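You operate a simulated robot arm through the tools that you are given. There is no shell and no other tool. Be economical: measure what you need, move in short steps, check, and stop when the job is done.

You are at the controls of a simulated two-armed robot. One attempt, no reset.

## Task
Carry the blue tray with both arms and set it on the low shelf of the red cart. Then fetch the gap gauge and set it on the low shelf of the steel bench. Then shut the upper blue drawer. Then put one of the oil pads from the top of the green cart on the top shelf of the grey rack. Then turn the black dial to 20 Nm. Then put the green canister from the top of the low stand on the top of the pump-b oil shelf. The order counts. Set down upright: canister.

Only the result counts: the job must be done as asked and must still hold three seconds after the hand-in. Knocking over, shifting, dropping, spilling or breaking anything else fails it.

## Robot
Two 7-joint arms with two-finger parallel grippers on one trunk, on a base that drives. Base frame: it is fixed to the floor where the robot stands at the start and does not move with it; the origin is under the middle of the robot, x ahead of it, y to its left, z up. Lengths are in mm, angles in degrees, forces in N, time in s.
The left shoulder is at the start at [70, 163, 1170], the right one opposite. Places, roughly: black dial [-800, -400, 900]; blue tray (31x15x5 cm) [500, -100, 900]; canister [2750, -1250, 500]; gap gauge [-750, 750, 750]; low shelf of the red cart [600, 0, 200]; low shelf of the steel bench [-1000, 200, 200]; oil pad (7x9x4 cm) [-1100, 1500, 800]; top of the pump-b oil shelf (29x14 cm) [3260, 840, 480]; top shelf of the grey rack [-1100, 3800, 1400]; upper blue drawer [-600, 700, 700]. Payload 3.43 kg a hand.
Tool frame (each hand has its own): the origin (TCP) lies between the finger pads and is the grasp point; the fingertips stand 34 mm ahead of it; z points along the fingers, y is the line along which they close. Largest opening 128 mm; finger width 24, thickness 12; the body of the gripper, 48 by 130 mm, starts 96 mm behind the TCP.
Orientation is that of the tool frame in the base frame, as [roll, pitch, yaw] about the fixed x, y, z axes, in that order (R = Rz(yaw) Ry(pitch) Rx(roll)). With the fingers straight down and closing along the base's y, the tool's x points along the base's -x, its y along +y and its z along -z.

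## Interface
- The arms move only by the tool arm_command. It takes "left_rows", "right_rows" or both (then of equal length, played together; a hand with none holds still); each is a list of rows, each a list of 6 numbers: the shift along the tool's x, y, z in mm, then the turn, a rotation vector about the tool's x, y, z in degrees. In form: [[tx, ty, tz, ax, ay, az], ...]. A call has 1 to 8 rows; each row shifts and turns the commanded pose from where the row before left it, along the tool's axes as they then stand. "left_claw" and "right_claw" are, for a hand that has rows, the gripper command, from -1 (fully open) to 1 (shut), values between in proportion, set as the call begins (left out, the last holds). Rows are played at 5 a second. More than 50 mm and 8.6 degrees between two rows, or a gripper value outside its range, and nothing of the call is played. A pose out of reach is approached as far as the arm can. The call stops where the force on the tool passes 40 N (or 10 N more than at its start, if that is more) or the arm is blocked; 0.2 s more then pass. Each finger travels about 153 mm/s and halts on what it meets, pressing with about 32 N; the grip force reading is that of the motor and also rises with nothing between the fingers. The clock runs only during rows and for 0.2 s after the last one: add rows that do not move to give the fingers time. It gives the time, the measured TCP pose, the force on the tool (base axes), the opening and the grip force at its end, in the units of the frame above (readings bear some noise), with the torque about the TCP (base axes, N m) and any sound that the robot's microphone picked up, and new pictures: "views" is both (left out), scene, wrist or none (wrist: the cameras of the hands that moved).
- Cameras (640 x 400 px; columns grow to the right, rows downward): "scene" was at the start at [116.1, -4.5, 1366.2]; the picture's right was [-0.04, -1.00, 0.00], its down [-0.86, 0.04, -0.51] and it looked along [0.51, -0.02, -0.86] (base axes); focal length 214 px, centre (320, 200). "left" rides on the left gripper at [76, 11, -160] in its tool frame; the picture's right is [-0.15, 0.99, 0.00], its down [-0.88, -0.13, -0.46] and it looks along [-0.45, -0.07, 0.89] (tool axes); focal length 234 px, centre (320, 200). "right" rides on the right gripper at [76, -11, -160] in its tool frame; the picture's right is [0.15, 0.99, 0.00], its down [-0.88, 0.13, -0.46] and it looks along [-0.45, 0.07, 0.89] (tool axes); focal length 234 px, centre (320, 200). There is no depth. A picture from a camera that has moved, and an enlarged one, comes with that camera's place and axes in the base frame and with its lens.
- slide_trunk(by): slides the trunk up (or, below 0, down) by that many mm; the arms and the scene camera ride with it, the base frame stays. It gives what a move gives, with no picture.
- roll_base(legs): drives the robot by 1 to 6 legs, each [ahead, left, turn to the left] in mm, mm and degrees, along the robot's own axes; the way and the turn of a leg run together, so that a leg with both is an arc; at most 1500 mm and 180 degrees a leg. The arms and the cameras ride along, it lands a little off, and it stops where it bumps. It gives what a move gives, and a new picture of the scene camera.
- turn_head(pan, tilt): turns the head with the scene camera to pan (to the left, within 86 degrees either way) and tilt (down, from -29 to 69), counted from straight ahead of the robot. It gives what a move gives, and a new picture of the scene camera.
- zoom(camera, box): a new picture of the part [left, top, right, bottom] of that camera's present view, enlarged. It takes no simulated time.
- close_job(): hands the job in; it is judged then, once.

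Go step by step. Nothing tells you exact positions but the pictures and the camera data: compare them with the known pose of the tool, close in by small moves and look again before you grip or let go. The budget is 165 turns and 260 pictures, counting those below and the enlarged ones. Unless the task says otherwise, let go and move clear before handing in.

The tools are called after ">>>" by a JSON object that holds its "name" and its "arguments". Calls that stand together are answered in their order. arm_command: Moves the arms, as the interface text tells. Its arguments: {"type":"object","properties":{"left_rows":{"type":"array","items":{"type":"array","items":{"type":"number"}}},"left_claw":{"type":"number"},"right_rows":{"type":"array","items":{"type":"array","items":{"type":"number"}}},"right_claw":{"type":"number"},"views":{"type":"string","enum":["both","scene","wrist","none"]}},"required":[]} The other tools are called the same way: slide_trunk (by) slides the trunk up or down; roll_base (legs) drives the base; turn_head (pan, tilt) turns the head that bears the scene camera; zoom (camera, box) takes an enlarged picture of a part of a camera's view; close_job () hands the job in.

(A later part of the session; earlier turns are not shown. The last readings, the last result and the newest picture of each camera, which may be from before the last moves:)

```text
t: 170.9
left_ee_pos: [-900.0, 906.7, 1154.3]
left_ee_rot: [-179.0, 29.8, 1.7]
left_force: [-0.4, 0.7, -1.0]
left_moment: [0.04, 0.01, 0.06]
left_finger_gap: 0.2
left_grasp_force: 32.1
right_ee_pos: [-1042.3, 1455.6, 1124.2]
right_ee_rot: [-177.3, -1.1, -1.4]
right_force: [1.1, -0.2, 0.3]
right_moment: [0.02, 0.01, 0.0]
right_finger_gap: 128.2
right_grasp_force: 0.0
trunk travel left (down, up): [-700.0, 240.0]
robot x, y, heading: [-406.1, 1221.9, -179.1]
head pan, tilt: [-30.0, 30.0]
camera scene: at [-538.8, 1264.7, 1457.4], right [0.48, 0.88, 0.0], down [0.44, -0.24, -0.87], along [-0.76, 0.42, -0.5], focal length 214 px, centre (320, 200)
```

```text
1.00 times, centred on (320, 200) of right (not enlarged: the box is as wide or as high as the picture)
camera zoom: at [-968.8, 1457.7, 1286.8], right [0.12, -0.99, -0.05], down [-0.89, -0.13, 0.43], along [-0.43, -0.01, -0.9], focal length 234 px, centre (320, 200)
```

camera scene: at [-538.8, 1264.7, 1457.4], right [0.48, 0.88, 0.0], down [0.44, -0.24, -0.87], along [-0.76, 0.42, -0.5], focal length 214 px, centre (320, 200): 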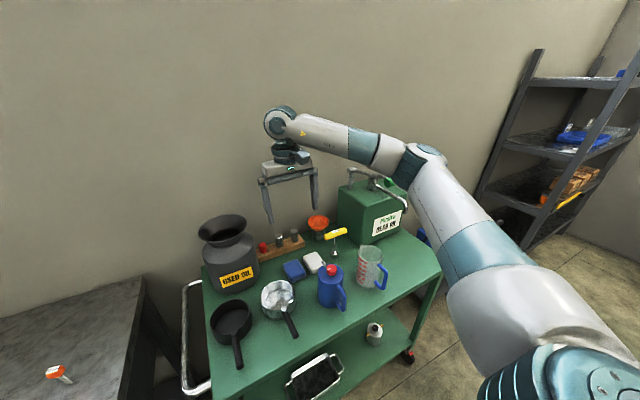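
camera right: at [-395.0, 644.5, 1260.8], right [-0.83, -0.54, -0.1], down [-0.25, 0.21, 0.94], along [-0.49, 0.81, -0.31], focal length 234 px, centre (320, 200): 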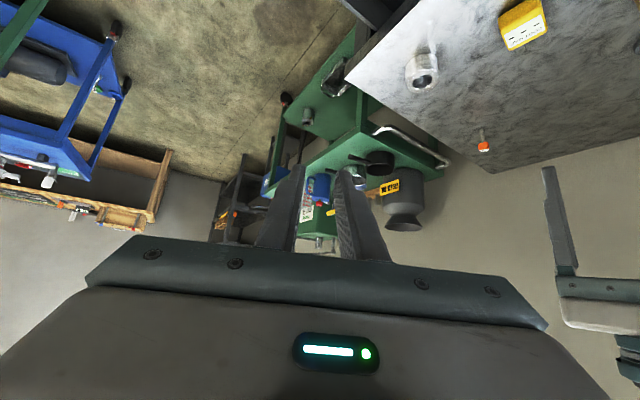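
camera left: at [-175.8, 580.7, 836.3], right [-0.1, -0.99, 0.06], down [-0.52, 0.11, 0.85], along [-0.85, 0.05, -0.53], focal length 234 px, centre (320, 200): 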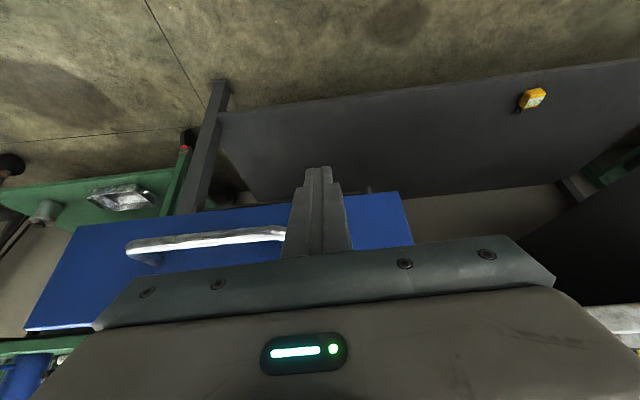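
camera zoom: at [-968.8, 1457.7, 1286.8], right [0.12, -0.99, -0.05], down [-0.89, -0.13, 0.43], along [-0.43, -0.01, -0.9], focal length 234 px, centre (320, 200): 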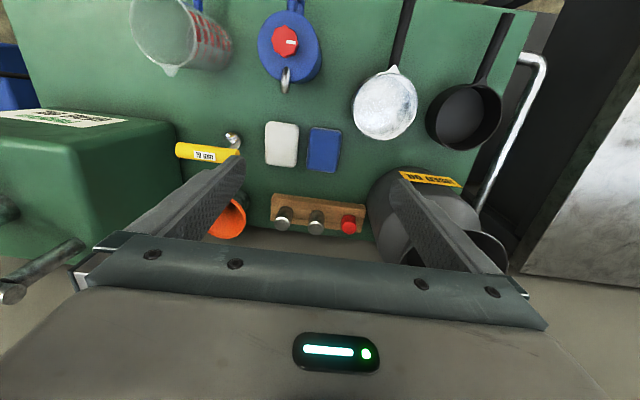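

The pads are clear in the wrist view: blue at about [-1084, 1456], top near z 805. I'll centre above the blue pad and turn the gripper 90° to close along its free (long) direction.

>>> {"name": "roll_base", "arguments": {"legs": [[42, 0, 0]]}}

>>> {"name": "arm_command", "arguments": {"right_rows": [[0, 0, 0, -2.7, -1, 0], [0, 0, 0, 0, 0, -8.5], [0, 0, 0, 0, 0, -8.5], [0, 0, 0, 0, 0, -8.5], [0, 0, 0, 0, 0, -8.5], [0, 0, 0, 0, 0, -8.5], [0, 0, 0, 0, 0, -8.5], [0, 0, 0, 0, 0, -8.5]], "views": "none"}}

>>> {"name": "arm_command", "arguments": {"right_rows": [[0, 0, 0, 0, 0, -8], [0, 0, 0, 0, 0, -8], [0, 0, 0, 0, 0, -8], [0, 0, 0, 0, 0, -5]], "views": "both"}}

```text
t: 171.8
left_ee_pos: [-937.0, 904.7, 1156.0]
left_ee_rot: [-179.0, 30.3, 1.7]
left_force: [2.2, -0.5, -0.6]
left_moment: [0.01, 0.01, 0.0]
left_finger_gap: 0.3
left_grasp_force: 31.6
right_ee_pos: [-1079.5, 1454.4, 1128.2]
right_ee_rot: [-177.2, -0.8, -1.3]
right_force: [0.8, 0.2, 0.1]
right_moment: [-0.02, 0.04, -0.01]
right_finger_gap: 128.1
right_grasp_force: 0.1
trunk travel left (down, up): [-700.0, 240.0]
robot x, y, heading: [-449.0, 1221.5, -178.8]
head pan, tilt: [-30.0, 30.0]
camera scene: at [-575.3, 1263.9, 1458.0], right [0.48, 0.88, 0.0], down [0.43, -0.24, -0.87], along [-0.76, 0.42, -0.5], focal length 214 px, centre (320, 200)
```

scene: 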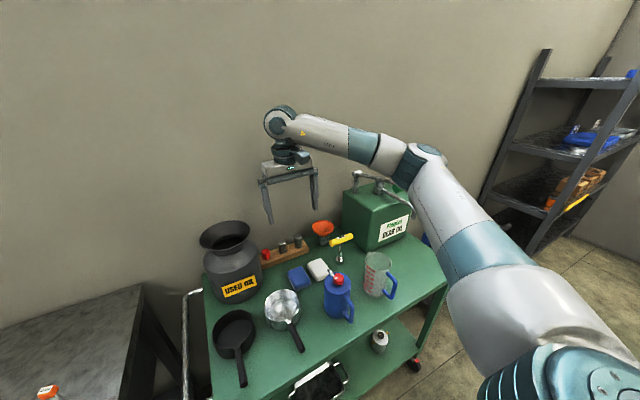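

```text
t: 173.6
left_ee_pos: [-942.6, 905.6, 1154.0]
left_ee_rot: [-179.0, 29.9, 1.6]
left_force: [-0.4, 0.0, 0.0]
left_moment: [0.01, 0.04, -0.02]
left_finger_gap: 0.1
left_grasp_force: 32.2
right_ee_pos: [-1077.9, 1458.9, 1121.3]
right_ee_rot: [179.9, -0.1, 49.4]
right_force: [0.0, 0.2, -0.9]
right_moment: [0.01, -0.02, 0.01]
right_finger_gap: 128.1
right_grasp_force: 0.1
right hand out of reach, approached as far as the arm can: row 7, 8
trunk travel left (down, up): [-700.0, 240.0]
robot x, y, heading: [-447.0, 1223.4, -179.0]
head pan, tilt: [-30.0, 30.0]
```

```text
t: 174.6
left_ee_pos: [-942.8, 905.7, 1154.9]
left_ee_rot: [-179.0, 29.9, 1.6]
left_force: [0.8, -1.5, 0.1]
left_moment: [0.0, 0.01, -0.03]
left_finger_gap: 0.2
left_grasp_force: 32.1
right_ee_pos: [-1076.5, 1460.3, 1122.7]
right_ee_rot: [179.9, 0.0, 49.3]
right_force: [-0.8, 0.2, 0.3]
right_moment: [0.0, 0.0, 0.02]
right_finger_gap: 127.7
right_grasp_force: 0.0
right hand out of reach, approached as far as the arm can: row 1, 2, 3, 4
trunk travel left (down, up): [-700.0, 240.0]
robot x, y, heading: [-447.7, 1222.1, -179.0]
head pan, tilt: [-30.0, 30.0]
camera scene: at [-580.6, 1264.1, 1457.3], right [0.48, 0.88, 0.0], down [0.44, -0.24, -0.87], along [-0.76, 0.42, -0.5], focal length 214 px, centre (320, 200)
camera right: at [-1035.4, 1524.8, 1282.5], right [0.84, -0.54, 0.0], down [-0.48, -0.75, 0.45], along [-0.24, -0.38, -0.89], focal length 234 px, centre (320, 200)
```

scene: 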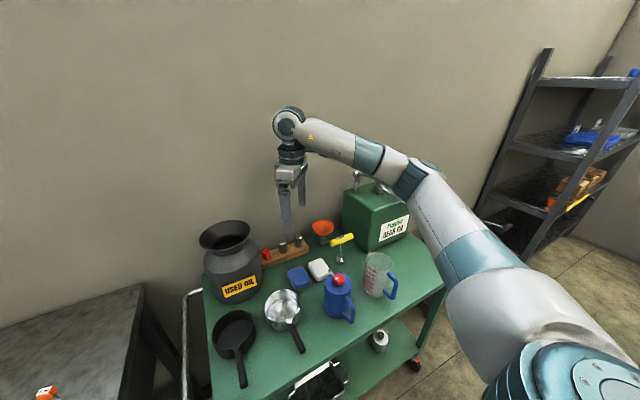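
right: 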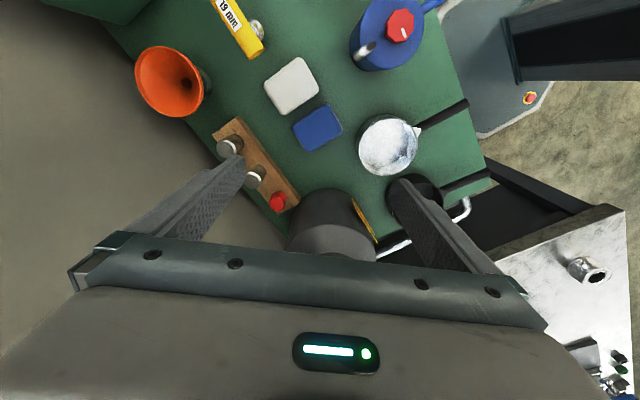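

Wrist yaw stops at 49°, so I'll get the rest by re-approaching with the base turned 40°.

>>> {"name": "roll_base", "arguments": {"legs": [[-310, 0, 0], [0, -744, 0], [0, 0, 40], [417, 0, 0]]}}

>>> {"name": "zoom", "arguments": {"camera": "right", "box": [0, 0, 640, 400]}}

```text
t: 184.4
left_ee_pos: [-642.3, 1148.1, 1153.1]
left_ee_rot: [-178.9, 30.0, 40.8]
left_force: [0.1, -0.1, -0.6]
left_moment: [-0.02, 0.01, 0.0]
left_finger_gap: 0.0
left_grasp_force: 32.0
right_ee_pos: [-1097.8, 1492.5, 1121.4]
right_ee_rot: [-180.0, -0.1, 88.3]
right_force: [0.3, 1.1, 0.3]
right_moment: [-0.01, -0.02, -0.01]
right_finger_gap: 128.0
right_grasp_force: 0.0
trunk travel left (down, up): [-700.0, 240.0]
robot x, y, heading: [-465.6, 1709.9, -140.0]
head pan, tilt: [-30.0, 30.0]
camera scene: at [-590.5, 1655.4, 1457.4], right [-0.18, 0.98, 0.0], down [0.49, 0.09, -0.87], along [-0.85, -0.15, -0.5], focal length 214 px, centre (320, 200)
```

scene: 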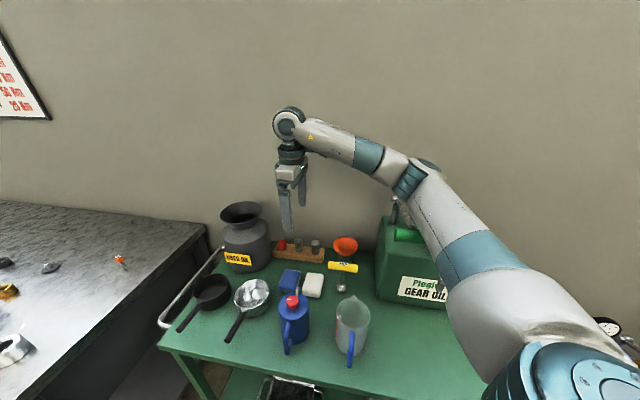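

```text
1.00 times, centred on (320, 200) of right (not enlarged: the box is as wide or as high as the picture)
camera zoom: at [-1106.0, 1569.2, 1282.8], right [0.99, 0.12, 0.0], down [0.11, -0.88, 0.45], along [0.05, -0.45, -0.89], focal length 234 px, centre (320, 200)
```

zoom: 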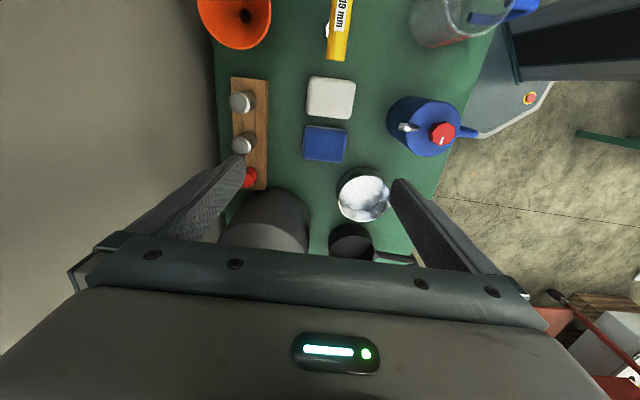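

Blue pad confirmed at [-1084, 1456]. The right elbow is above the gear-oil pump, so I'll descend with the arm only and watch. First a small base correction.

>>> {"name": "roll_base", "arguments": {"legs": [[12, 37, 0]]}}

>>> {"name": "arm_command", "arguments": {"right_rows": [[0, 0, 40, 0, 0, 0], [0, 0, 40, 0, 0, 0], [0, 0, 40, 0, 0, 0], [0, 0, 40, 0, 0, 0]], "views": "both"}}

```text
t: 185.3
left_ee_pos: [-630.8, 1117.0, 1155.9]
left_ee_rot: [-179.2, 30.0, 40.6]
left_force: [0.4, 1.1, 0.6]
left_moment: [-0.03, -0.01, 0.07]
left_finger_gap: 0.0
left_grasp_force: 32.0
right_ee_pos: [-1084.9, 1462.1, 1121.8]
right_ee_rot: [179.9, 0.2, 88.2]
right_force: [-0.2, 0.8, 0.3]
right_moment: [-0.07, -0.06, 0.01]
right_finger_gap: 127.9
right_grasp_force: 0.0
trunk travel left (down, up): [-700.0, 240.0]
robot x, y, heading: [-444.5, 1672.2, -139.7]
head pan, tilt: [-30.0, 30.0]
camera scene: at [-578.6, 1624.8, 1457.3], right [-0.18, 0.98, 0.0], down [0.49, 0.09, -0.87], along [-0.85, -0.15, -0.5], focal length 214 px, centre (320, 200)
```

scene: 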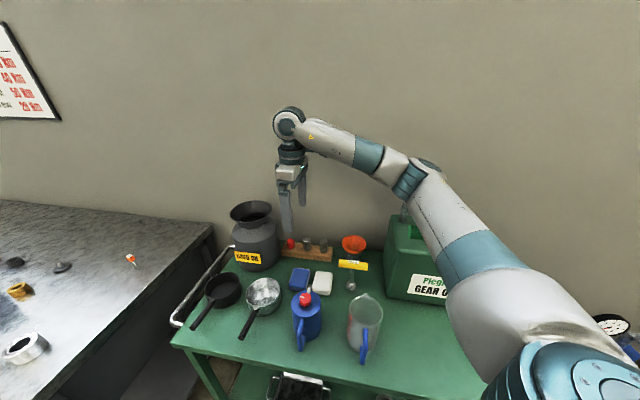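

```text
t: 186.3
left_ee_pos: [-629.5, 1112.1, 1155.4]
left_ee_rot: [-179.2, 30.0, 40.7]
left_force: [-0.2, 0.4, -1.2]
left_moment: [-0.02, 0.03, 0.03]
left_finger_gap: 0.0
left_grasp_force: 31.5
right_ee_pos: [-1082.7, 1461.4, 961.3]
right_ee_rot: [-179.9, 0.0, 88.2]
right_force: [0.0, 0.2, 0.7]
right_moment: [0.03, 0.01, 0.01]
right_finger_gap: 128.0
right_grasp_force: 0.1
trunk travel left (down, up): [-700.0, 240.0]
robot x, y, heading: [-447.6, 1670.1, -139.6]
head pan, tilt: [-30.0, 30.0]
camera scene: at [-576.9, 1620.2, 1457.3], right [-0.18, 0.98, 0.0], down [0.49, 0.09, -0.87], along [-0.85, -0.15, -0.5], focal length 214 px, centre (320, 200)
camera right: at [-1090.8, 1535.7, 1122.6], right [0.99, 0.12, 0.0], down [0.1, -0.88, 0.45], along [0.05, -0.45, -0.89], focal length 234 px, centre (320, 200)
```

scene: 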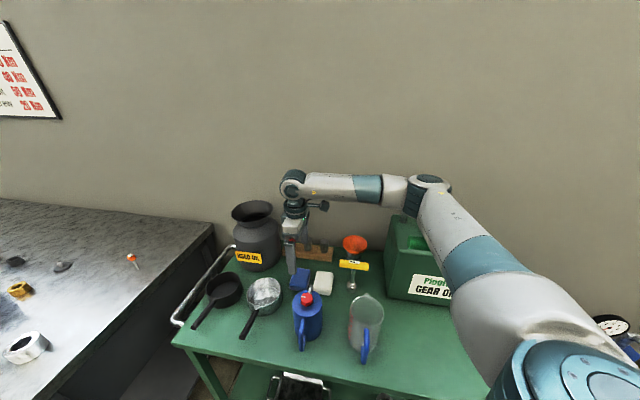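
right: 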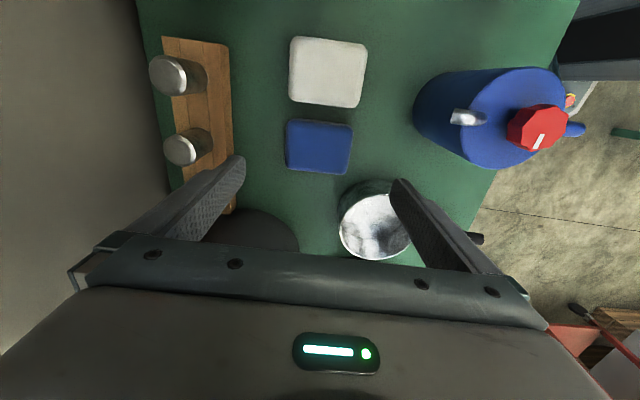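

>>> {"name": "arm_command", "arguments": {"right_rows": [[-4.5, 0, 40, 0, 0, 0], [0, 0, 40, 0, 0, 0], [0, 0, 35, 0, 0, 0]], "views": "both"}}

```text
t: 187.1
left_ee_pos: [-628.9, 1112.2, 1155.3]
left_ee_rot: [-179.0, 29.9, 40.7]
left_force: [0.1, -0.3, -0.3]
left_moment: [0.02, 0.0, 0.02]
left_finger_gap: 0.0
left_grasp_force: 31.4
right_ee_pos: [-1083.5, 1453.2, 848.7]
right_ee_rot: [-179.9, -0.1, 88.1]
right_force: [-0.5, 0.9, 0.9]
right_moment: [0.01, 0.0, 0.01]
right_finger_gap: 128.3
right_grasp_force: 0.2
trunk travel left (down, up): [-700.0, 240.0]
robot x, y, heading: [-449.0, 1667.5, -139.7]
head pan, tilt: [-30.0, 30.0]
camera scene: at [-576.6, 1619.5, 1457.3], right [-0.18, 0.98, 0.0], down [0.49, 0.09, -0.87], along [-0.85, -0.15, -0.5], focal length 214 px, centre (320, 200)
camera right: at [-1092.1, 1529.4, 1008.8], right [0.99, 0.12, 0.0], down [0.1, -0.88, 0.45], along [0.05, -0.45, -0.89], focal length 234 px, centre (320, 200)
```

scene: 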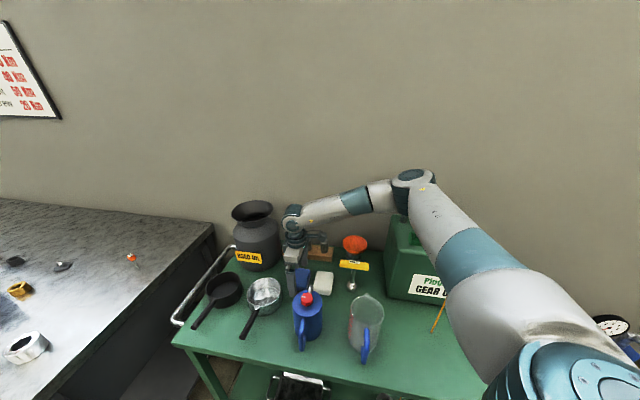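
right: 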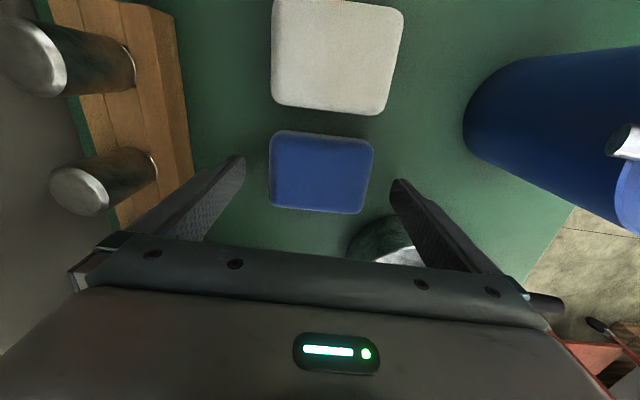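

>>> {"name": "arm_command", "arguments": {"right_rows": [[0, 0, 15, 0, 0, 0], [1.5, 0, 12, 0, 0, 0], [0, 0, 8, 0, 0, 0], [0, 0, 5, 0, 0, 0]], "views": "wrist"}}

```text
t: 187.7
left_ee_pos: [-629.1, 1114.5, 1155.5]
left_ee_rot: [-179.1, 30.2, 40.8]
left_force: [0.7, -0.9, 0.0]
left_moment: [0.03, -0.03, 0.02]
left_finger_gap: 0.0
left_grasp_force: 32.2
right_ee_pos: [-1083.5, 1454.3, 833.6]
right_ee_rot: [-179.8, 0.2, 88.4]
right_force: [6.3, 8.4, 17.5]
right_moment: [0.49, -1.47, 0.4]
right_finger_gap: 128.2
right_grasp_force: 0.1
trunk travel left (down, up): [-700.0, 240.0]
robot x, y, heading: [-449.3, 1669.6, -139.9]
head pan, tilt: [-30.0, 30.0]
stopped in row 2 (right hand): the force on the tool passed its limit (the readings are from after the stop); the commanded pose is now the measured one
camera right: at [-1091.3, 1531.7, 994.6], right [0.99, 0.12, 0.0], down [0.1, -0.88, 0.46], along [0.05, -0.45, -0.89], focal length 234 px, centre (320, 200)
```

right: 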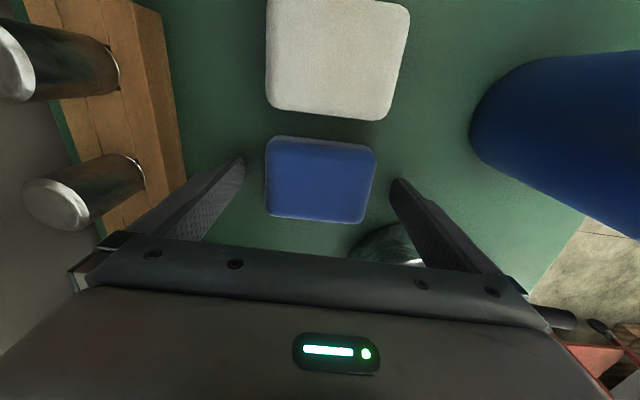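

>>> {"name": "zoom", "arguments": {"camera": "right", "box": [320, 150, 480, 270]}}

>>> {"name": "zoom", "arguments": {"camera": "scene", "box": [230, 190, 390, 320]}}

```text
3.33 times, centred on (400, 210) of right
camera zoom: at [-1091.3, 1531.7, 994.6], right [0.99, 0.12, 0.0], down [0.1, -0.88, 0.46], along [0.05, -0.45, -0.89], focal length 781 px, centre (53, 167)
```

zoom: 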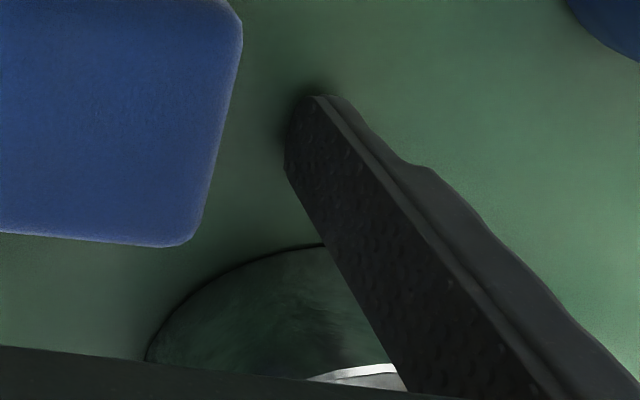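

```text
3.08 times, centred on (310, 255) of scene
camera zoom: at [-574.6, 1621.2, 1457.7], right [-0.18, 0.98, 0.0], down [0.49, 0.09, -0.87], along [-0.85, -0.15, -0.5], focal length 660 px, centre (351, 31)
```

zoom: 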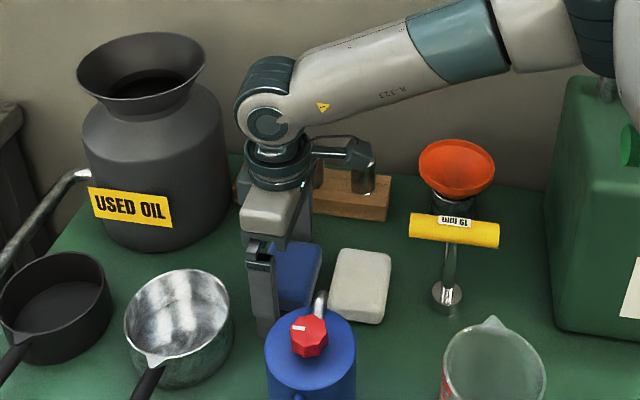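

The fingertips touch the cart top (z about 800) and the bowl is clear. I'll lift slightly, shift 7 mm to centre on the pad and close.

>>> {"name": "arm_command", "arguments": {"right_rows": [[0, 0, -5, 0, 0, 0], [7, 0, 0, 0, 0, 0], [0, 0, 0, 0, 0, 0], [0, 0, 0, 0, 0, 0], [0, 0, 0, 0, 0, 0]], "right_claw": -1, "views": "none"}}

>>> {"name": "arm_command", "arguments": {"right_rows": [[0, 0, 0, 0, 0, 0], [0, 0, 0, 0, 0, 0], [0, 0, 0, 0, 0, 0]], "right_claw": 1, "views": "wrist"}}

```text
t: 188.9
left_ee_pos: [-629.6, 1113.7, 1154.8]
left_ee_rot: [-179.0, 30.0, 40.8]
left_force: [0.2, -0.2, 0.2]
left_moment: [0.03, -0.01, -0.03]
left_finger_gap: 0.0
left_grasp_force: 32.0
right_ee_pos: [-1085.6, 1460.7, 837.4]
right_ee_rot: [-180.0, 0.1, 88.2]
right_force: [0.4, -0.3, 0.1]
right_moment: [-0.01, 0.01, 0.0]
right_finger_gap: 128.0
right_grasp_force: 0.1
trunk travel left (down, up): [-700.0, 240.0]
robot x, y, heading: [-445.4, 1670.7, -139.8]
head pan, tilt: [-30.0, 30.0]
```

```text
t: 189.7
left_ee_pos: [-630.0, 1113.3, 1154.5]
left_ee_rot: [-179.0, 30.0, 40.8]
left_force: [0.4, 0.1, 0.5]
left_moment: [-0.02, 0.02, -0.01]
left_finger_gap: 0.1
left_grasp_force: 32.5
right_ee_pos: [-1085.1, 1461.1, 837.5]
right_ee_rot: [-179.8, 0.1, 88.2]
right_force: [0.2, -0.1, 1.5]
right_moment: [-0.01, -0.02, -0.01]
right_finger_gap: 84.2
right_grasp_force: 32.3
trunk travel left (down, up): [-700.0, 240.0]
robot x, y, heading: [-447.2, 1671.0, -139.9]
head pan, tilt: [-30.0, 30.0]
camera right: at [-1092.6, 1537.8, 997.6], right [0.99, 0.12, 0.0], down [0.1, -0.88, 0.46], along [0.05, -0.45, -0.89], focal length 234 px, centre (320, 200)
```

right: 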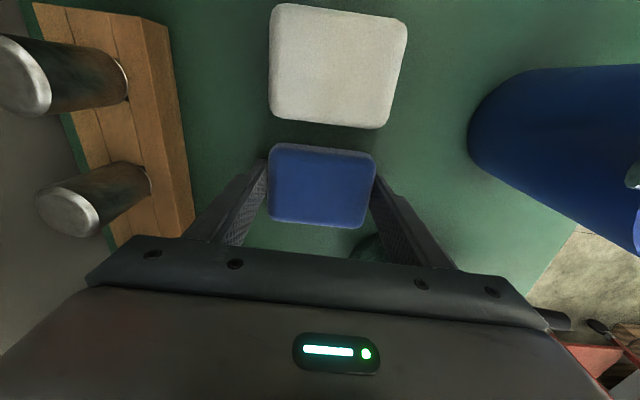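

The pad is gripped. I'm lifting straight up and backing away, then looking toward the grey rack.

>>> {"name": "arm_command", "arguments": {"right_rows": [[0, 0, -40, 0, 0, 0], [0, 0, -40, 0, 0, 0], [0, 0, -40, 0, 0, 0], [0, 0, -40, 0, 0, 0], [0, 0, -40, 0, 0, 0], [0, 0, -40, 0, 0, 0], [0, 0, -40, 0, 0, 0]], "views": "none"}}

>>> {"name": "roll_base", "arguments": {"legs": [[-350, 0, 0], [0, 0, -45]]}}

>>> {"name": "turn_head", "arguments": {"pan": -50, "tilt": 15}}

```text
t: 191.3
left_ee_pos: [-629.1, 1112.3, 1155.0]
left_ee_rot: [-179.1, 29.9, 40.7]
left_force: [-0.5, -0.6, 0.3]
left_moment: [0.02, -0.02, -0.02]
left_finger_gap: 0.0
left_grasp_force: 32.2
right_ee_pos: [-1084.1, 1463.6, 1108.0]
right_ee_rot: [-179.8, 0.1, 88.3]
right_force: [-0.9, 0.4, -1.7]
right_moment: [0.01, 0.03, 0.0]
right_finger_gap: 83.9
right_grasp_force: 32.7
right hand out of reach, approached as far as the arm can: row 5
trunk travel left (down, up): [-700.0, 240.0]
robot x, y, heading: [-447.8, 1667.8, -139.9]
head pan, tilt: [-30.0, 30.0]
```

```text
t: 195.6
left_ee_pos: [-702.5, 1627.0, 1154.0]
left_ee_rot: [-179.0, 30.0, -3.9]
left_force: [0.3, -0.5, -0.1]
left_moment: [0.01, 0.0, 0.02]
left_finger_gap: 0.3
left_grasp_force: 31.8
right_ee_pos: [-780.8, 2196.3, 1108.2]
right_ee_rot: [-179.8, 0.1, 43.5]
right_force: [0.4, 0.0, 0.6]
right_moment: [0.02, -0.03, -0.01]
right_finger_gap: 83.8
right_grasp_force: 31.8
trunk travel left (down, up): [-700.0, 240.0]
robot x, y, heading: [-182.7, 1893.9, 175.6]
head pan, tilt: [-30.0, 30.0]
camera scene: at [-308.8, 1947.8, 1457.3], right [0.57, 0.82, 0.0], down [0.41, -0.28, -0.87], along [-0.71, 0.49, -0.5], focal length 214 px, centre (320, 200)
```

scene: 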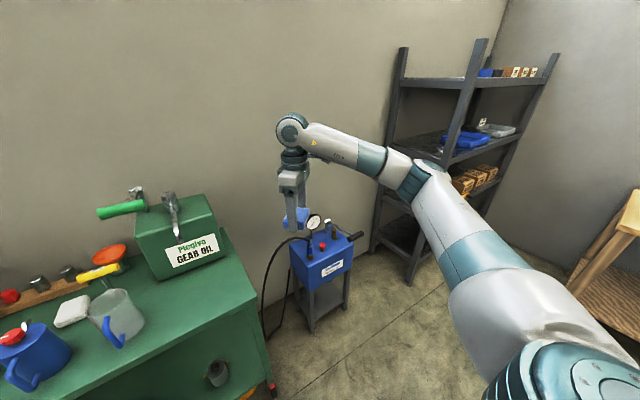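

```text
t: 196.4
left_ee_pos: [-704.4, 1626.6, 1154.1]
left_ee_rot: [-179.0, 30.0, -4.1]
left_force: [-0.5, 1.0, -0.3]
left_moment: [0.01, -0.01, -0.01]
left_finger_gap: 0.1
left_grasp_force: 31.9
right_ee_pos: [-780.6, 2196.9, 1106.7]
right_ee_rot: [-179.8, 0.1, 43.6]
right_force: [1.0, -0.3, 0.0]
right_moment: [0.02, 0.0, -0.02]
right_finger_gap: 83.6
right_grasp_force: 31.9
trunk travel left (down, up): [-700.0, 240.0]
robot x, y, heading: [-182.6, 1893.9, 175.3]
head pan, tilt: [-50.0, 15.0]
camera scene: at [-288.6, 1972.6, 1481.4], right [0.81, 0.58, 0.0], down [0.15, -0.21, -0.97], along [-0.56, 0.79, -0.26], focal length 214 px, centre (320, 200)
```

scene: 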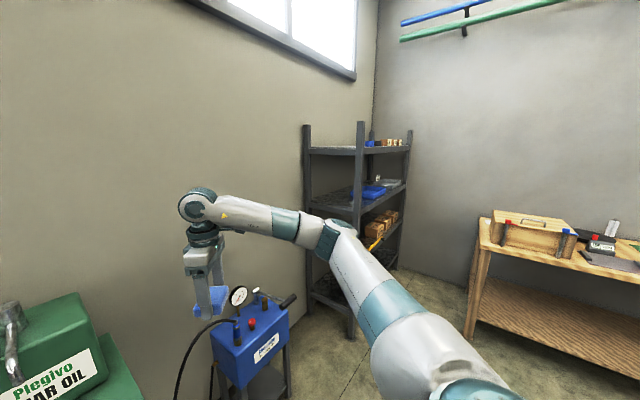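

The rack stands against the left wall; its top shelf is at about z 1430 and looks empty at the near end. I'll unwind the wrist, raise everything, and drive over to it.

>>> {"name": "arm_command", "arguments": {"right_rows": [[5, 0, -15, 0, 0, 8], [5, 0, -15, 0, 0, 8], [5, 0, -15, 0, 0, 8], [5, 0, -15, 0, 0, 8], [5, 0, -15, 0, 0, 8], [5, 0, -15, 0, 0, 7]], "views": "none"}}

>>> {"name": "slide_trunk", "arguments": {"by": 235}}

>>> {"name": "roll_base", "arguments": {"legs": [[-130, 0, 0], [0, 0, 4.5], [0, -1400, 0]]}}

>>> {"name": "turn_head", "arguments": {"pan": -20, "tilt": 30}}

```text
t: 197.8
left_ee_pos: [-703.3, 1626.6, 1155.4]
left_ee_rot: [-179.0, 30.0, -4.0]
left_force: [0.5, -0.1, -1.0]
left_moment: [-0.02, 0.01, 0.03]
left_finger_gap: 0.0
left_grasp_force: 32.2
right_ee_pos: [-753.4, 2206.1, 1196.3]
right_ee_rot: [180.0, 0.3, -3.5]
right_force: [-0.3, -0.7, -1.1]
right_moment: [0.0, -0.02, -0.02]
right_finger_gap: 83.7
right_grasp_force: 31.8
trunk travel left (down, up): [-700.0, 240.0]
robot x, y, heading: [-182.1, 1894.5, 175.5]
head pan, tilt: [-50.0, 15.0]
```

```text
t: 200.3
left_ee_pos: [-703.6, 1626.9, 1389.4]
left_ee_rot: [-178.9, 30.0, -4.0]
left_force: [-0.1, 0.6, 0.0]
left_moment: [-0.01, 0.0, -0.02]
left_finger_gap: 0.0
left_grasp_force: 31.9
right_ee_pos: [-753.7, 2205.4, 1430.1]
right_ee_rot: [179.9, 0.3, -3.4]
right_force: [0.9, 0.6, -0.8]
right_moment: [0.03, 0.02, 0.01]
right_finger_gap: 83.8
right_grasp_force: 32.8
trunk travel left (down, up): [-935.0, 5.0]
robot x, y, heading: [-180.9, 1898.1, 175.6]
head pan, tilt: [-50.0, 15.0]
```

```text
t: 202.8
left_ee_pos: [-555.0, 1604.0, 1389.9]
left_ee_rot: [-179.0, 29.9, 0.1]
left_force: [0.3, 0.0, 0.2]
left_moment: [0.0, 0.0, 0.0]
left_finger_gap: 0.0
left_grasp_force: 31.7
right_ee_pos: [-644.4, 2177.7, 1432.0]
right_ee_rot: [179.9, 0.2, 0.6]
right_force: [0.0, 0.3, -0.7]
right_moment: [0.0, -0.01, -0.04]
right_finger_gap: 83.6
right_grasp_force: 31.9
trunk travel left (down, up): [-935.0, 5.0]
robot x, y, heading: [-54.7, 1911.9, 179.5]
head pan, tilt: [-50.0, 15.0]
stopped in leg 3: the robot was blocked; the commanded pose is now the measured one
camera scene: at [-164.4, 1978.0, 1716.5], right [0.77, 0.64, 0.0], down [0.16, -0.2, -0.97], along [-0.61, 0.75, -0.26], focal length 214 px, centre (320, 200)
```

scene: 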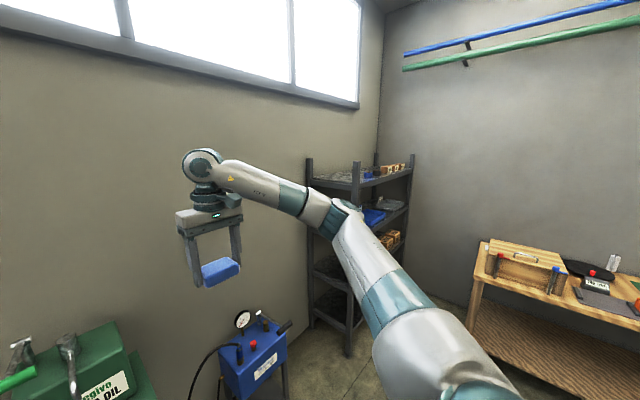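

```text
t: 203.8
left_ee_pos: [-554.9, 1604.8, 1390.5]
left_ee_rot: [-179.0, 30.0, 0.0]
left_force: [-0.3, 0.9, -0.6]
left_moment: [0.01, 0.02, 0.01]
left_finger_gap: 0.2
left_grasp_force: 32.0
right_ee_pos: [-645.6, 2179.8, 1430.9]
right_ee_rot: [179.9, 0.2, 0.6]
right_force: [-0.7, -0.6, 0.6]
right_moment: [0.01, 0.01, 0.02]
right_finger_gap: 83.5
right_grasp_force: 32.0
trunk travel left (down, up): [-935.0, 5.0]
robot x, y, heading: [-51.9, 1906.0, 179.5]
head pan, tilt: [-20.0, 30.0]
camera scene: at [-190.2, 1938.6, 1692.3], right [0.35, 0.94, 0.0], down [0.47, -0.18, -0.87], along [-0.81, 0.3, -0.5], focal length 214 px, centre (320, 200)
```

scene: 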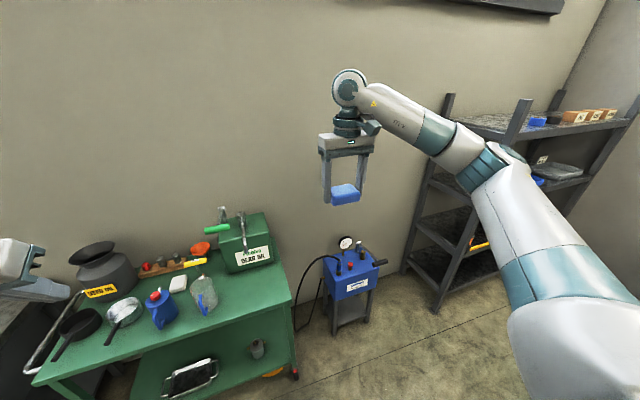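

The base was blocked moving right. I'll look at what is there.

>>> {"name": "turn_head", "arguments": {"pan": -86, "tilt": 55}}

```text
t: 205.2
left_ee_pos: [-554.5, 1604.5, 1388.5]
left_ee_rot: [-179.0, 30.1, 0.0]
left_force: [0.7, 0.3, 0.4]
left_moment: [-0.02, -0.04, -0.02]
left_finger_gap: 0.1
left_grasp_force: 32.0
right_ee_pos: [-645.1, 2177.4, 1431.0]
right_ee_rot: [180.0, 0.2, 0.6]
right_force: [0.2, -0.3, -0.5]
right_moment: [-0.02, -0.01, -0.03]
right_finger_gap: 83.9
right_grasp_force: 32.2
trunk travel left (down, up): [-935.0, 5.0]
robot x, y, heading: [-55.2, 1905.7, 179.7]
head pan, tilt: [-85.9, 55.0]
camera scene: at [-110.0, 1978.3, 1656.3], right [1.0, 0.06, 0.0], down [0.05, -0.82, -0.57], along [-0.04, 0.57, -0.82], focal length 214 px, centre (320, 200)
```

scene: 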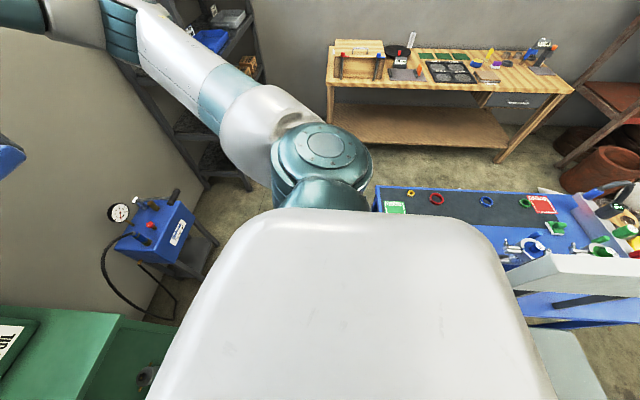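

A blue cart stands close on the right. I'll retract the right hand, shift over to the wall-side corridor, and then go along it.

>>> {"name": "arm_command", "arguments": {"right_rows": [[40, 0, -15, 0, 0, 0], [40, 0, -15, 0, 0, 0], [40, 0, -15, 0, 0, 0], [40, 0, -15, 0, 0, 0]], "views": "none"}}

>>> {"name": "roll_base", "arguments": {"legs": [[0, 40, 0], [290, 0, 0], [0, -900, 0]]}}

>>> {"name": "turn_head", "arguments": {"pan": -50, "tilt": 35}}

```text
t: 206.2
left_ee_pos: [-552.6, 1604.2, 1390.1]
left_ee_rot: [-179.0, 30.0, 0.0]
left_force: [0.8, -0.6, 0.6]
left_moment: [-0.02, 0.05, -0.04]
left_finger_gap: 0.1
left_grasp_force: 32.3
right_ee_pos: [-481.9, 2179.3, 1490.5]
right_ee_rot: [-179.9, 0.2, 0.5]
right_force: [-0.3, -0.7, -0.2]
right_moment: [-0.03, 0.01, 0.02]
right_finger_gap: 83.8
right_grasp_force: 31.7
trunk travel left (down, up): [-935.0, 5.0]
robot x, y, heading: [-54.8, 1908.1, 179.5]
head pan, tilt: [-85.9, 55.0]
```

```text
t: 213.0
left_ee_pos: [-831.1, 2487.6, 1389.8]
left_ee_rot: [-179.0, 30.0, -1.3]
left_force: [0.0, -0.1, 0.2]
left_moment: [0.02, -0.01, -0.05]
left_finger_gap: 0.2
left_grasp_force: 31.8
right_ee_pos: [-748.0, 3061.8, 1490.7]
right_ee_rot: [-179.9, 0.1, -0.6]
right_force: [-0.3, 0.5, -0.4]
right_moment: [0.05, 0.04, 0.01]
right_finger_gap: 83.5
right_grasp_force: 32.2
trunk travel left (down, up): [-935.0, 5.0]
robot x, y, heading: [-322.0, 2780.9, 178.2]
head pan, tilt: [-85.9, 55.0]
camera scene: at [-378.0, 2852.4, 1656.3], right [1.0, 0.04, 0.0], down [0.03, -0.82, -0.57], along [-0.02, 0.57, -0.82], focal length 214 px, centre (320, 200)
```

scene: 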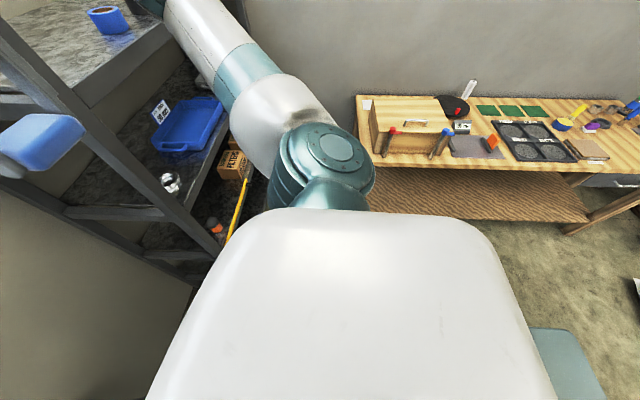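

```text
t: 214.0
left_ee_pos: [-831.4, 2490.6, 1391.0]
left_ee_rot: [-179.1, 29.9, -1.3]
left_force: [-0.7, -0.5, 0.1]
left_moment: [-0.01, 0.03, 0.02]
left_finger_gap: 0.1
left_grasp_force: 31.9
right_ee_pos: [-747.1, 3065.0, 1490.8]
right_ee_rot: [179.9, 0.1, -0.7]
right_force: [1.4, -0.5, -0.6]
right_moment: [-0.02, -0.02, 0.01]
right_finger_gap: 83.7
right_grasp_force: 32.3
trunk travel left (down, up): [-935.0, 5.0]
robot x, y, heading: [-321.1, 2784.2, 177.9]
head pan, tilt: [-50.0, 35.0]
camera scene: at [-429.4, 2851.4, 1684.4], right [0.79, 0.62, 0.0], down [0.35, -0.45, -0.82], along [-0.51, 0.64, -0.57], focal length 214 px, centre (320, 200)
```

scene: 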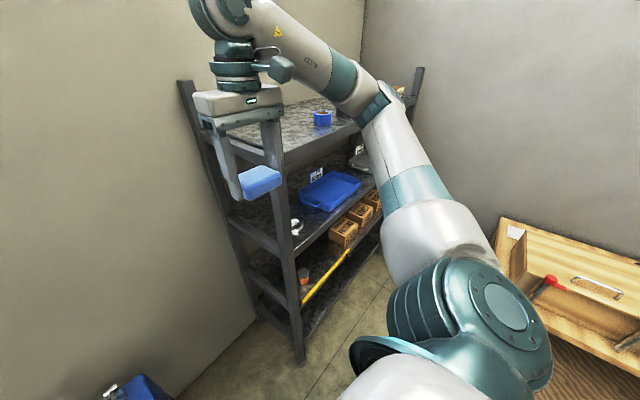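

The top shelf is empty at its near end; a blue cup stands at y about 3580. I'll go right 325 mm, then extend over the shelf at about [-1000, 3390].

>>> {"name": "roll_base", "arguments": {"legs": [[0, -325, 2]]}}

>>> {"name": "arm_command", "arguments": {"right_rows": [[-40, 0, 0, 0, 0, 0], [-40, 0, 0, 0, 0, 0], [-40, 0, 0, 0, 0, 0], [-40, 0, 0, 0, 0, 0]], "views": "both"}}

```text
t: 216.2
left_ee_pos: [-817.2, 2796.6, 1388.9]
left_ee_rot: [-179.0, 30.0, 0.6]
left_force: [-0.1, 0.1, 0.6]
left_moment: [0.06, 0.0, -0.01]
left_finger_gap: 0.0
left_grasp_force: 31.8
right_ee_pos: [-752.0, 3373.8, 1490.3]
right_ee_rot: [-179.9, 0.2, 1.1]
right_force: [-0.8, 0.1, -0.5]
right_moment: [0.02, 0.01, 0.01]
right_finger_gap: 83.4
right_grasp_force: 32.4
trunk travel left (down, up): [-935.0, 5.0]
robot x, y, heading: [-316.4, 3106.1, 179.9]
head pan, tilt: [-50.0, 35.0]
camera scene: at [-426.6, 3170.0, 1684.6], right [0.77, 0.64, 0.0], down [0.37, -0.44, -0.82], along [-0.53, 0.63, -0.57], focal length 214 px, centre (320, 200)
```

scene: 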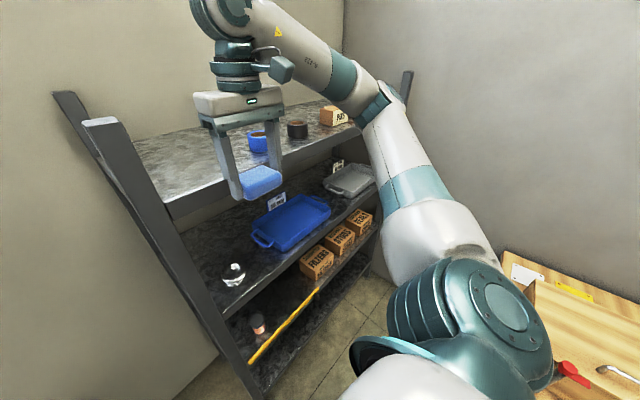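

```text
t: 217.2
left_ee_pos: [-816.8, 2800.2, 1388.5]
left_ee_rot: [-179.1, 29.9, 0.4]
left_force: [-0.5, 0.4, 0.1]
left_moment: [-0.02, -0.02, -0.02]
left_finger_gap: 0.0
left_grasp_force: 32.2
right_ee_pos: [-913.9, 3371.7, 1490.2]
right_ee_rot: [-179.9, 0.2, 1.1]
right_force: [0.0, -0.3, 0.3]
right_moment: [0.01, 0.02, 0.02]
right_finger_gap: 83.8
right_grasp_force: 32.1
trunk travel left (down, up): [-935.0, 5.0]
robot x, y, heading: [-319.9, 3109.7, 180.1]
head pan, tilt: [-50.0, 35.0]
camera scene: at [-428.5, 3173.4, 1684.3], right [0.77, 0.64, 0.0], down [0.37, -0.44, -0.82], along [-0.53, 0.63, -0.57], focal length 214 px, centre (320, 200)
camera right: at [-836.5, 3385.1, 1650.5], right [0.17, -0.99, 0.0], down [-0.88, -0.15, 0.46], along [-0.45, -0.08, -0.89], focal length 234 px, centre (320, 200)
```

scene: 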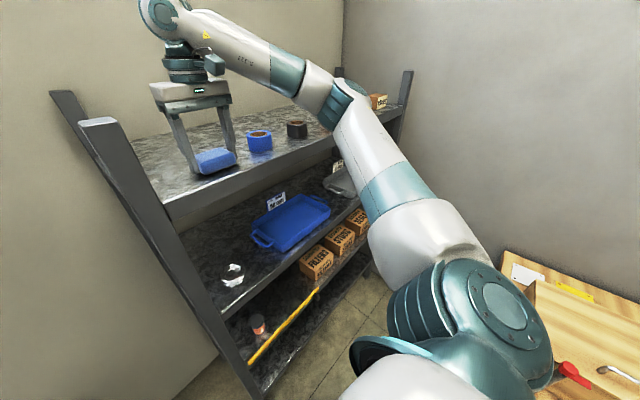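
right: 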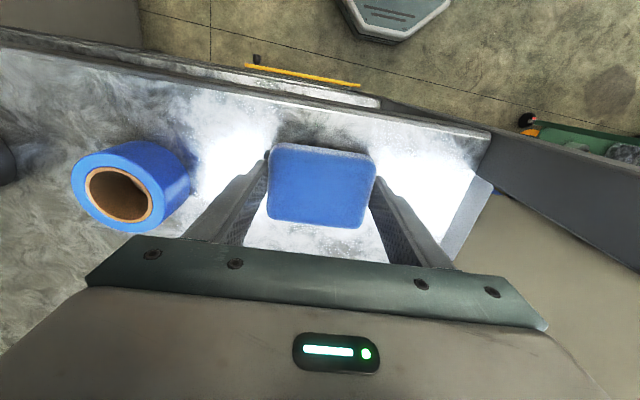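

>>> {"name": "roll_base", "arguments": {"legs": [[65, 0, 0]]}}

>>> {"name": "slide_trunk", "arguments": {"by": -15}}

>>> {"name": "zoom", "arguments": {"camera": "right", "box": [60, 80, 500, 280]}}

```text
t: 218.2
left_ee_pos: [-870.6, 2800.4, 1393.6]
left_ee_rot: [-178.9, 30.5, 0.7]
left_force: [0.1, -0.6, -0.2]
left_moment: [-0.03, 0.07, 0.04]
left_finger_gap: 0.0
left_grasp_force: 32.3
right_ee_pos: [-964.9, 3372.7, 1494.7]
right_ee_rot: [-180.0, 0.6, 1.1]
right_force: [1.6, -0.1, 0.3]
right_moment: [0.0, 0.1, 0.0]
right_finger_gap: 83.6
right_grasp_force: 32.3
trunk travel left (down, up): [-935.0, 5.0]
robot x, y, heading: [-379.7, 3104.3, -179.9]
head pan, tilt: [-50.0, 35.0]
camera scene: at [-477.9, 3173.9, 1685.2], right [0.77, 0.64, -0.01], down [0.36, -0.44, -0.82], along [-0.53, 0.63, -0.57], focal length 214 px, centre (320, 200)
```

scene: 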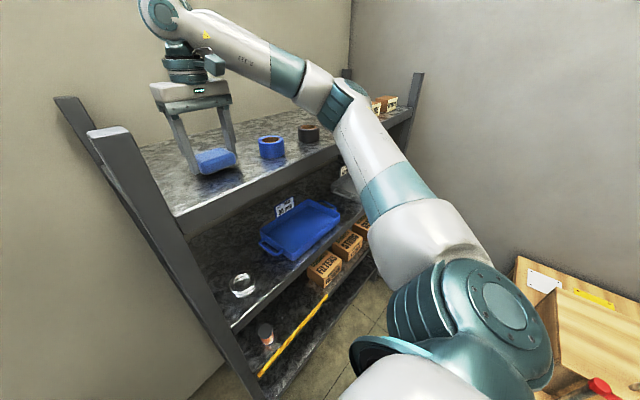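

```text
t: 218.6
left_ee_pos: [-879.6, 2799.5, 1381.9]
left_ee_rot: [-178.9, 30.1, 0.8]
left_force: [0.0, -0.3, 0.2]
left_moment: [0.01, 0.0, 0.0]
left_finger_gap: 0.0
left_grasp_force: 31.5
right_ee_pos: [-972.4, 3371.4, 1489.2]
right_ee_rot: [179.9, 0.6, 1.2]
right_force: [0.2, -0.9, 0.2]
right_moment: [0.02, 0.01, -0.01]
right_finger_gap: 83.4
right_grasp_force: 32.3
trunk travel left (down, up): [-927.0, 13.0]
robot x, y, heading: [-382.2, 3108.7, 180.0]
head pan, tilt: [-50.0, 35.0]
stopped: the force on the tool passed its limit (the readings are from after the stop); the commanded pose is now the measured one
```

```text
1.45 times, centred on (280, 180) of right
camera zoom: at [-893.8, 3384.6, 1648.3], right [0.17, -0.99, 0.0], down [-0.87, -0.15, 0.46], along [-0.46, -0.08, -0.89], focal length 341 px, centre (378, 229)
```

zoom: 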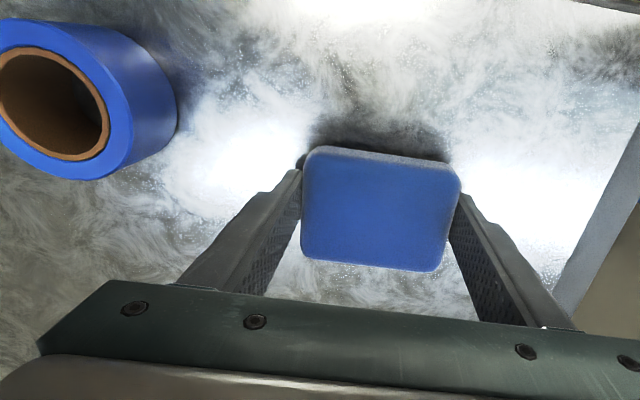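

>>> {"name": "slide_trunk", "arguments": {"by": -4}}

>>> {"name": "slide_trunk", "arguments": {"by": -4}}

```text
t: 219.1
left_ee_pos: [-878.3, 2800.6, 1379.0]
left_ee_rot: [-179.1, 30.1, 0.6]
left_force: [-0.5, 0.7, -0.8]
left_moment: [0.0, 0.0, 0.01]
left_finger_gap: 0.0
left_grasp_force: 32.3
right_ee_pos: [-972.1, 3374.3, 1486.0]
right_ee_rot: [179.8, 0.7, 1.1]
right_force: [0.3, 2.1, 17.8]
right_moment: [0.34, -0.52, 0.01]
right_finger_gap: 83.9
right_grasp_force: 31.8
trunk travel left (down, up): [-923.0, 17.0]
robot x, y, heading: [-383.4, 3110.7, 180.0]
head pan, tilt: [-50.0, 35.0]
```

```text
t: 219.6
left_ee_pos: [-879.2, 2798.6, 1374.4]
left_ee_rot: [-178.9, 30.0, 0.6]
left_force: [-0.3, 0.0, -0.3]
left_moment: [0.0, 0.03, 0.02]
left_finger_gap: 0.0
left_grasp_force: 32.2
right_ee_pos: [-972.0, 3372.6, 1485.8]
right_ee_rot: [179.8, 1.0, 1.1]
right_force: [4.1, 0.1, 8.9]
right_moment: [0.11, -0.44, -0.09]
right_finger_gap: 83.8
right_grasp_force: 32.0
trunk travel left (down, up): [-920.0, 20.0]
robot x, y, heading: [-385.1, 3104.7, 180.1]
head pan, tilt: [-50.0, 35.0]
stopped: the force on the tool passed its limit (the readings are from after the stop); the commanded pose is now the measured one
```

The pad rests on the shelf. I'm releasing it and rising clear.

>>> {"name": "arm_command", "arguments": {"right_rows": [[0, 0, 0, 0, 0, 0], [0, 0, 0, 0, 0, 0], [0, 0, -10, 0, 0, 0], [0, 0, -25, 0, 0, 0], [0, 0, -30, 0, 0, 0], [0, 0, -30, 0, 0, 0]], "right_claw": -0.75, "views": "both"}}

```text
t: 221.0
left_ee_pos: [-879.2, 2799.9, 1375.3]
left_ee_rot: [-178.9, 29.9, 0.5]
left_force: [0.5, -1.4, 0.8]
left_moment: [0.01, -0.01, -0.03]
left_finger_gap: 0.2
left_grasp_force: 31.9
right_ee_pos: [-973.1, 3372.4, 1581.1]
right_ee_rot: [179.7, 1.0, 1.1]
right_force: [0.9, 1.1, 0.4]
right_moment: [0.0, 0.03, -0.02]
right_finger_gap: 111.9
right_grasp_force: 0.0
trunk travel left (down, up): [-920.0, 20.0]
robot x, y, heading: [-381.8, 3105.6, 179.9]
head pan, tilt: [-50.0, 35.0]
camera scene: at [-489.3, 3172.7, 1669.9], right [0.77, 0.64, 0.0], down [0.37, -0.44, -0.82], along [-0.53, 0.63, -0.57], focal length 214 px, centre (320, 200)
camera right: at [-893.5, 3385.9, 1739.4], right [0.17, -0.99, 0.0], down [-0.87, -0.15, 0.47], along [-0.46, -0.08, -0.88], focal length 234 px, centre (320, 200)
```

scene: 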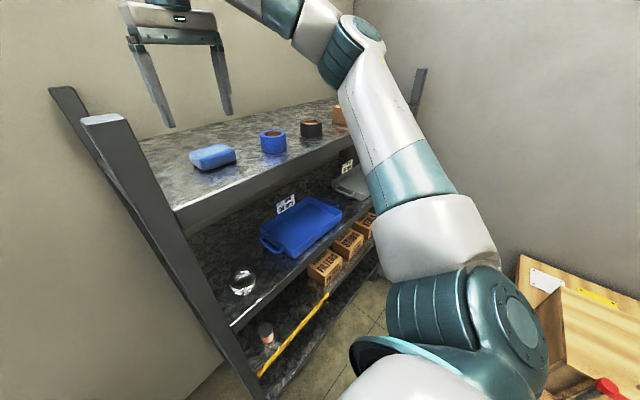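
right: 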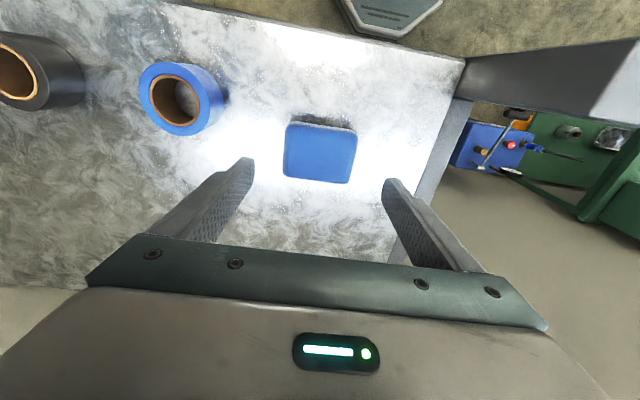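

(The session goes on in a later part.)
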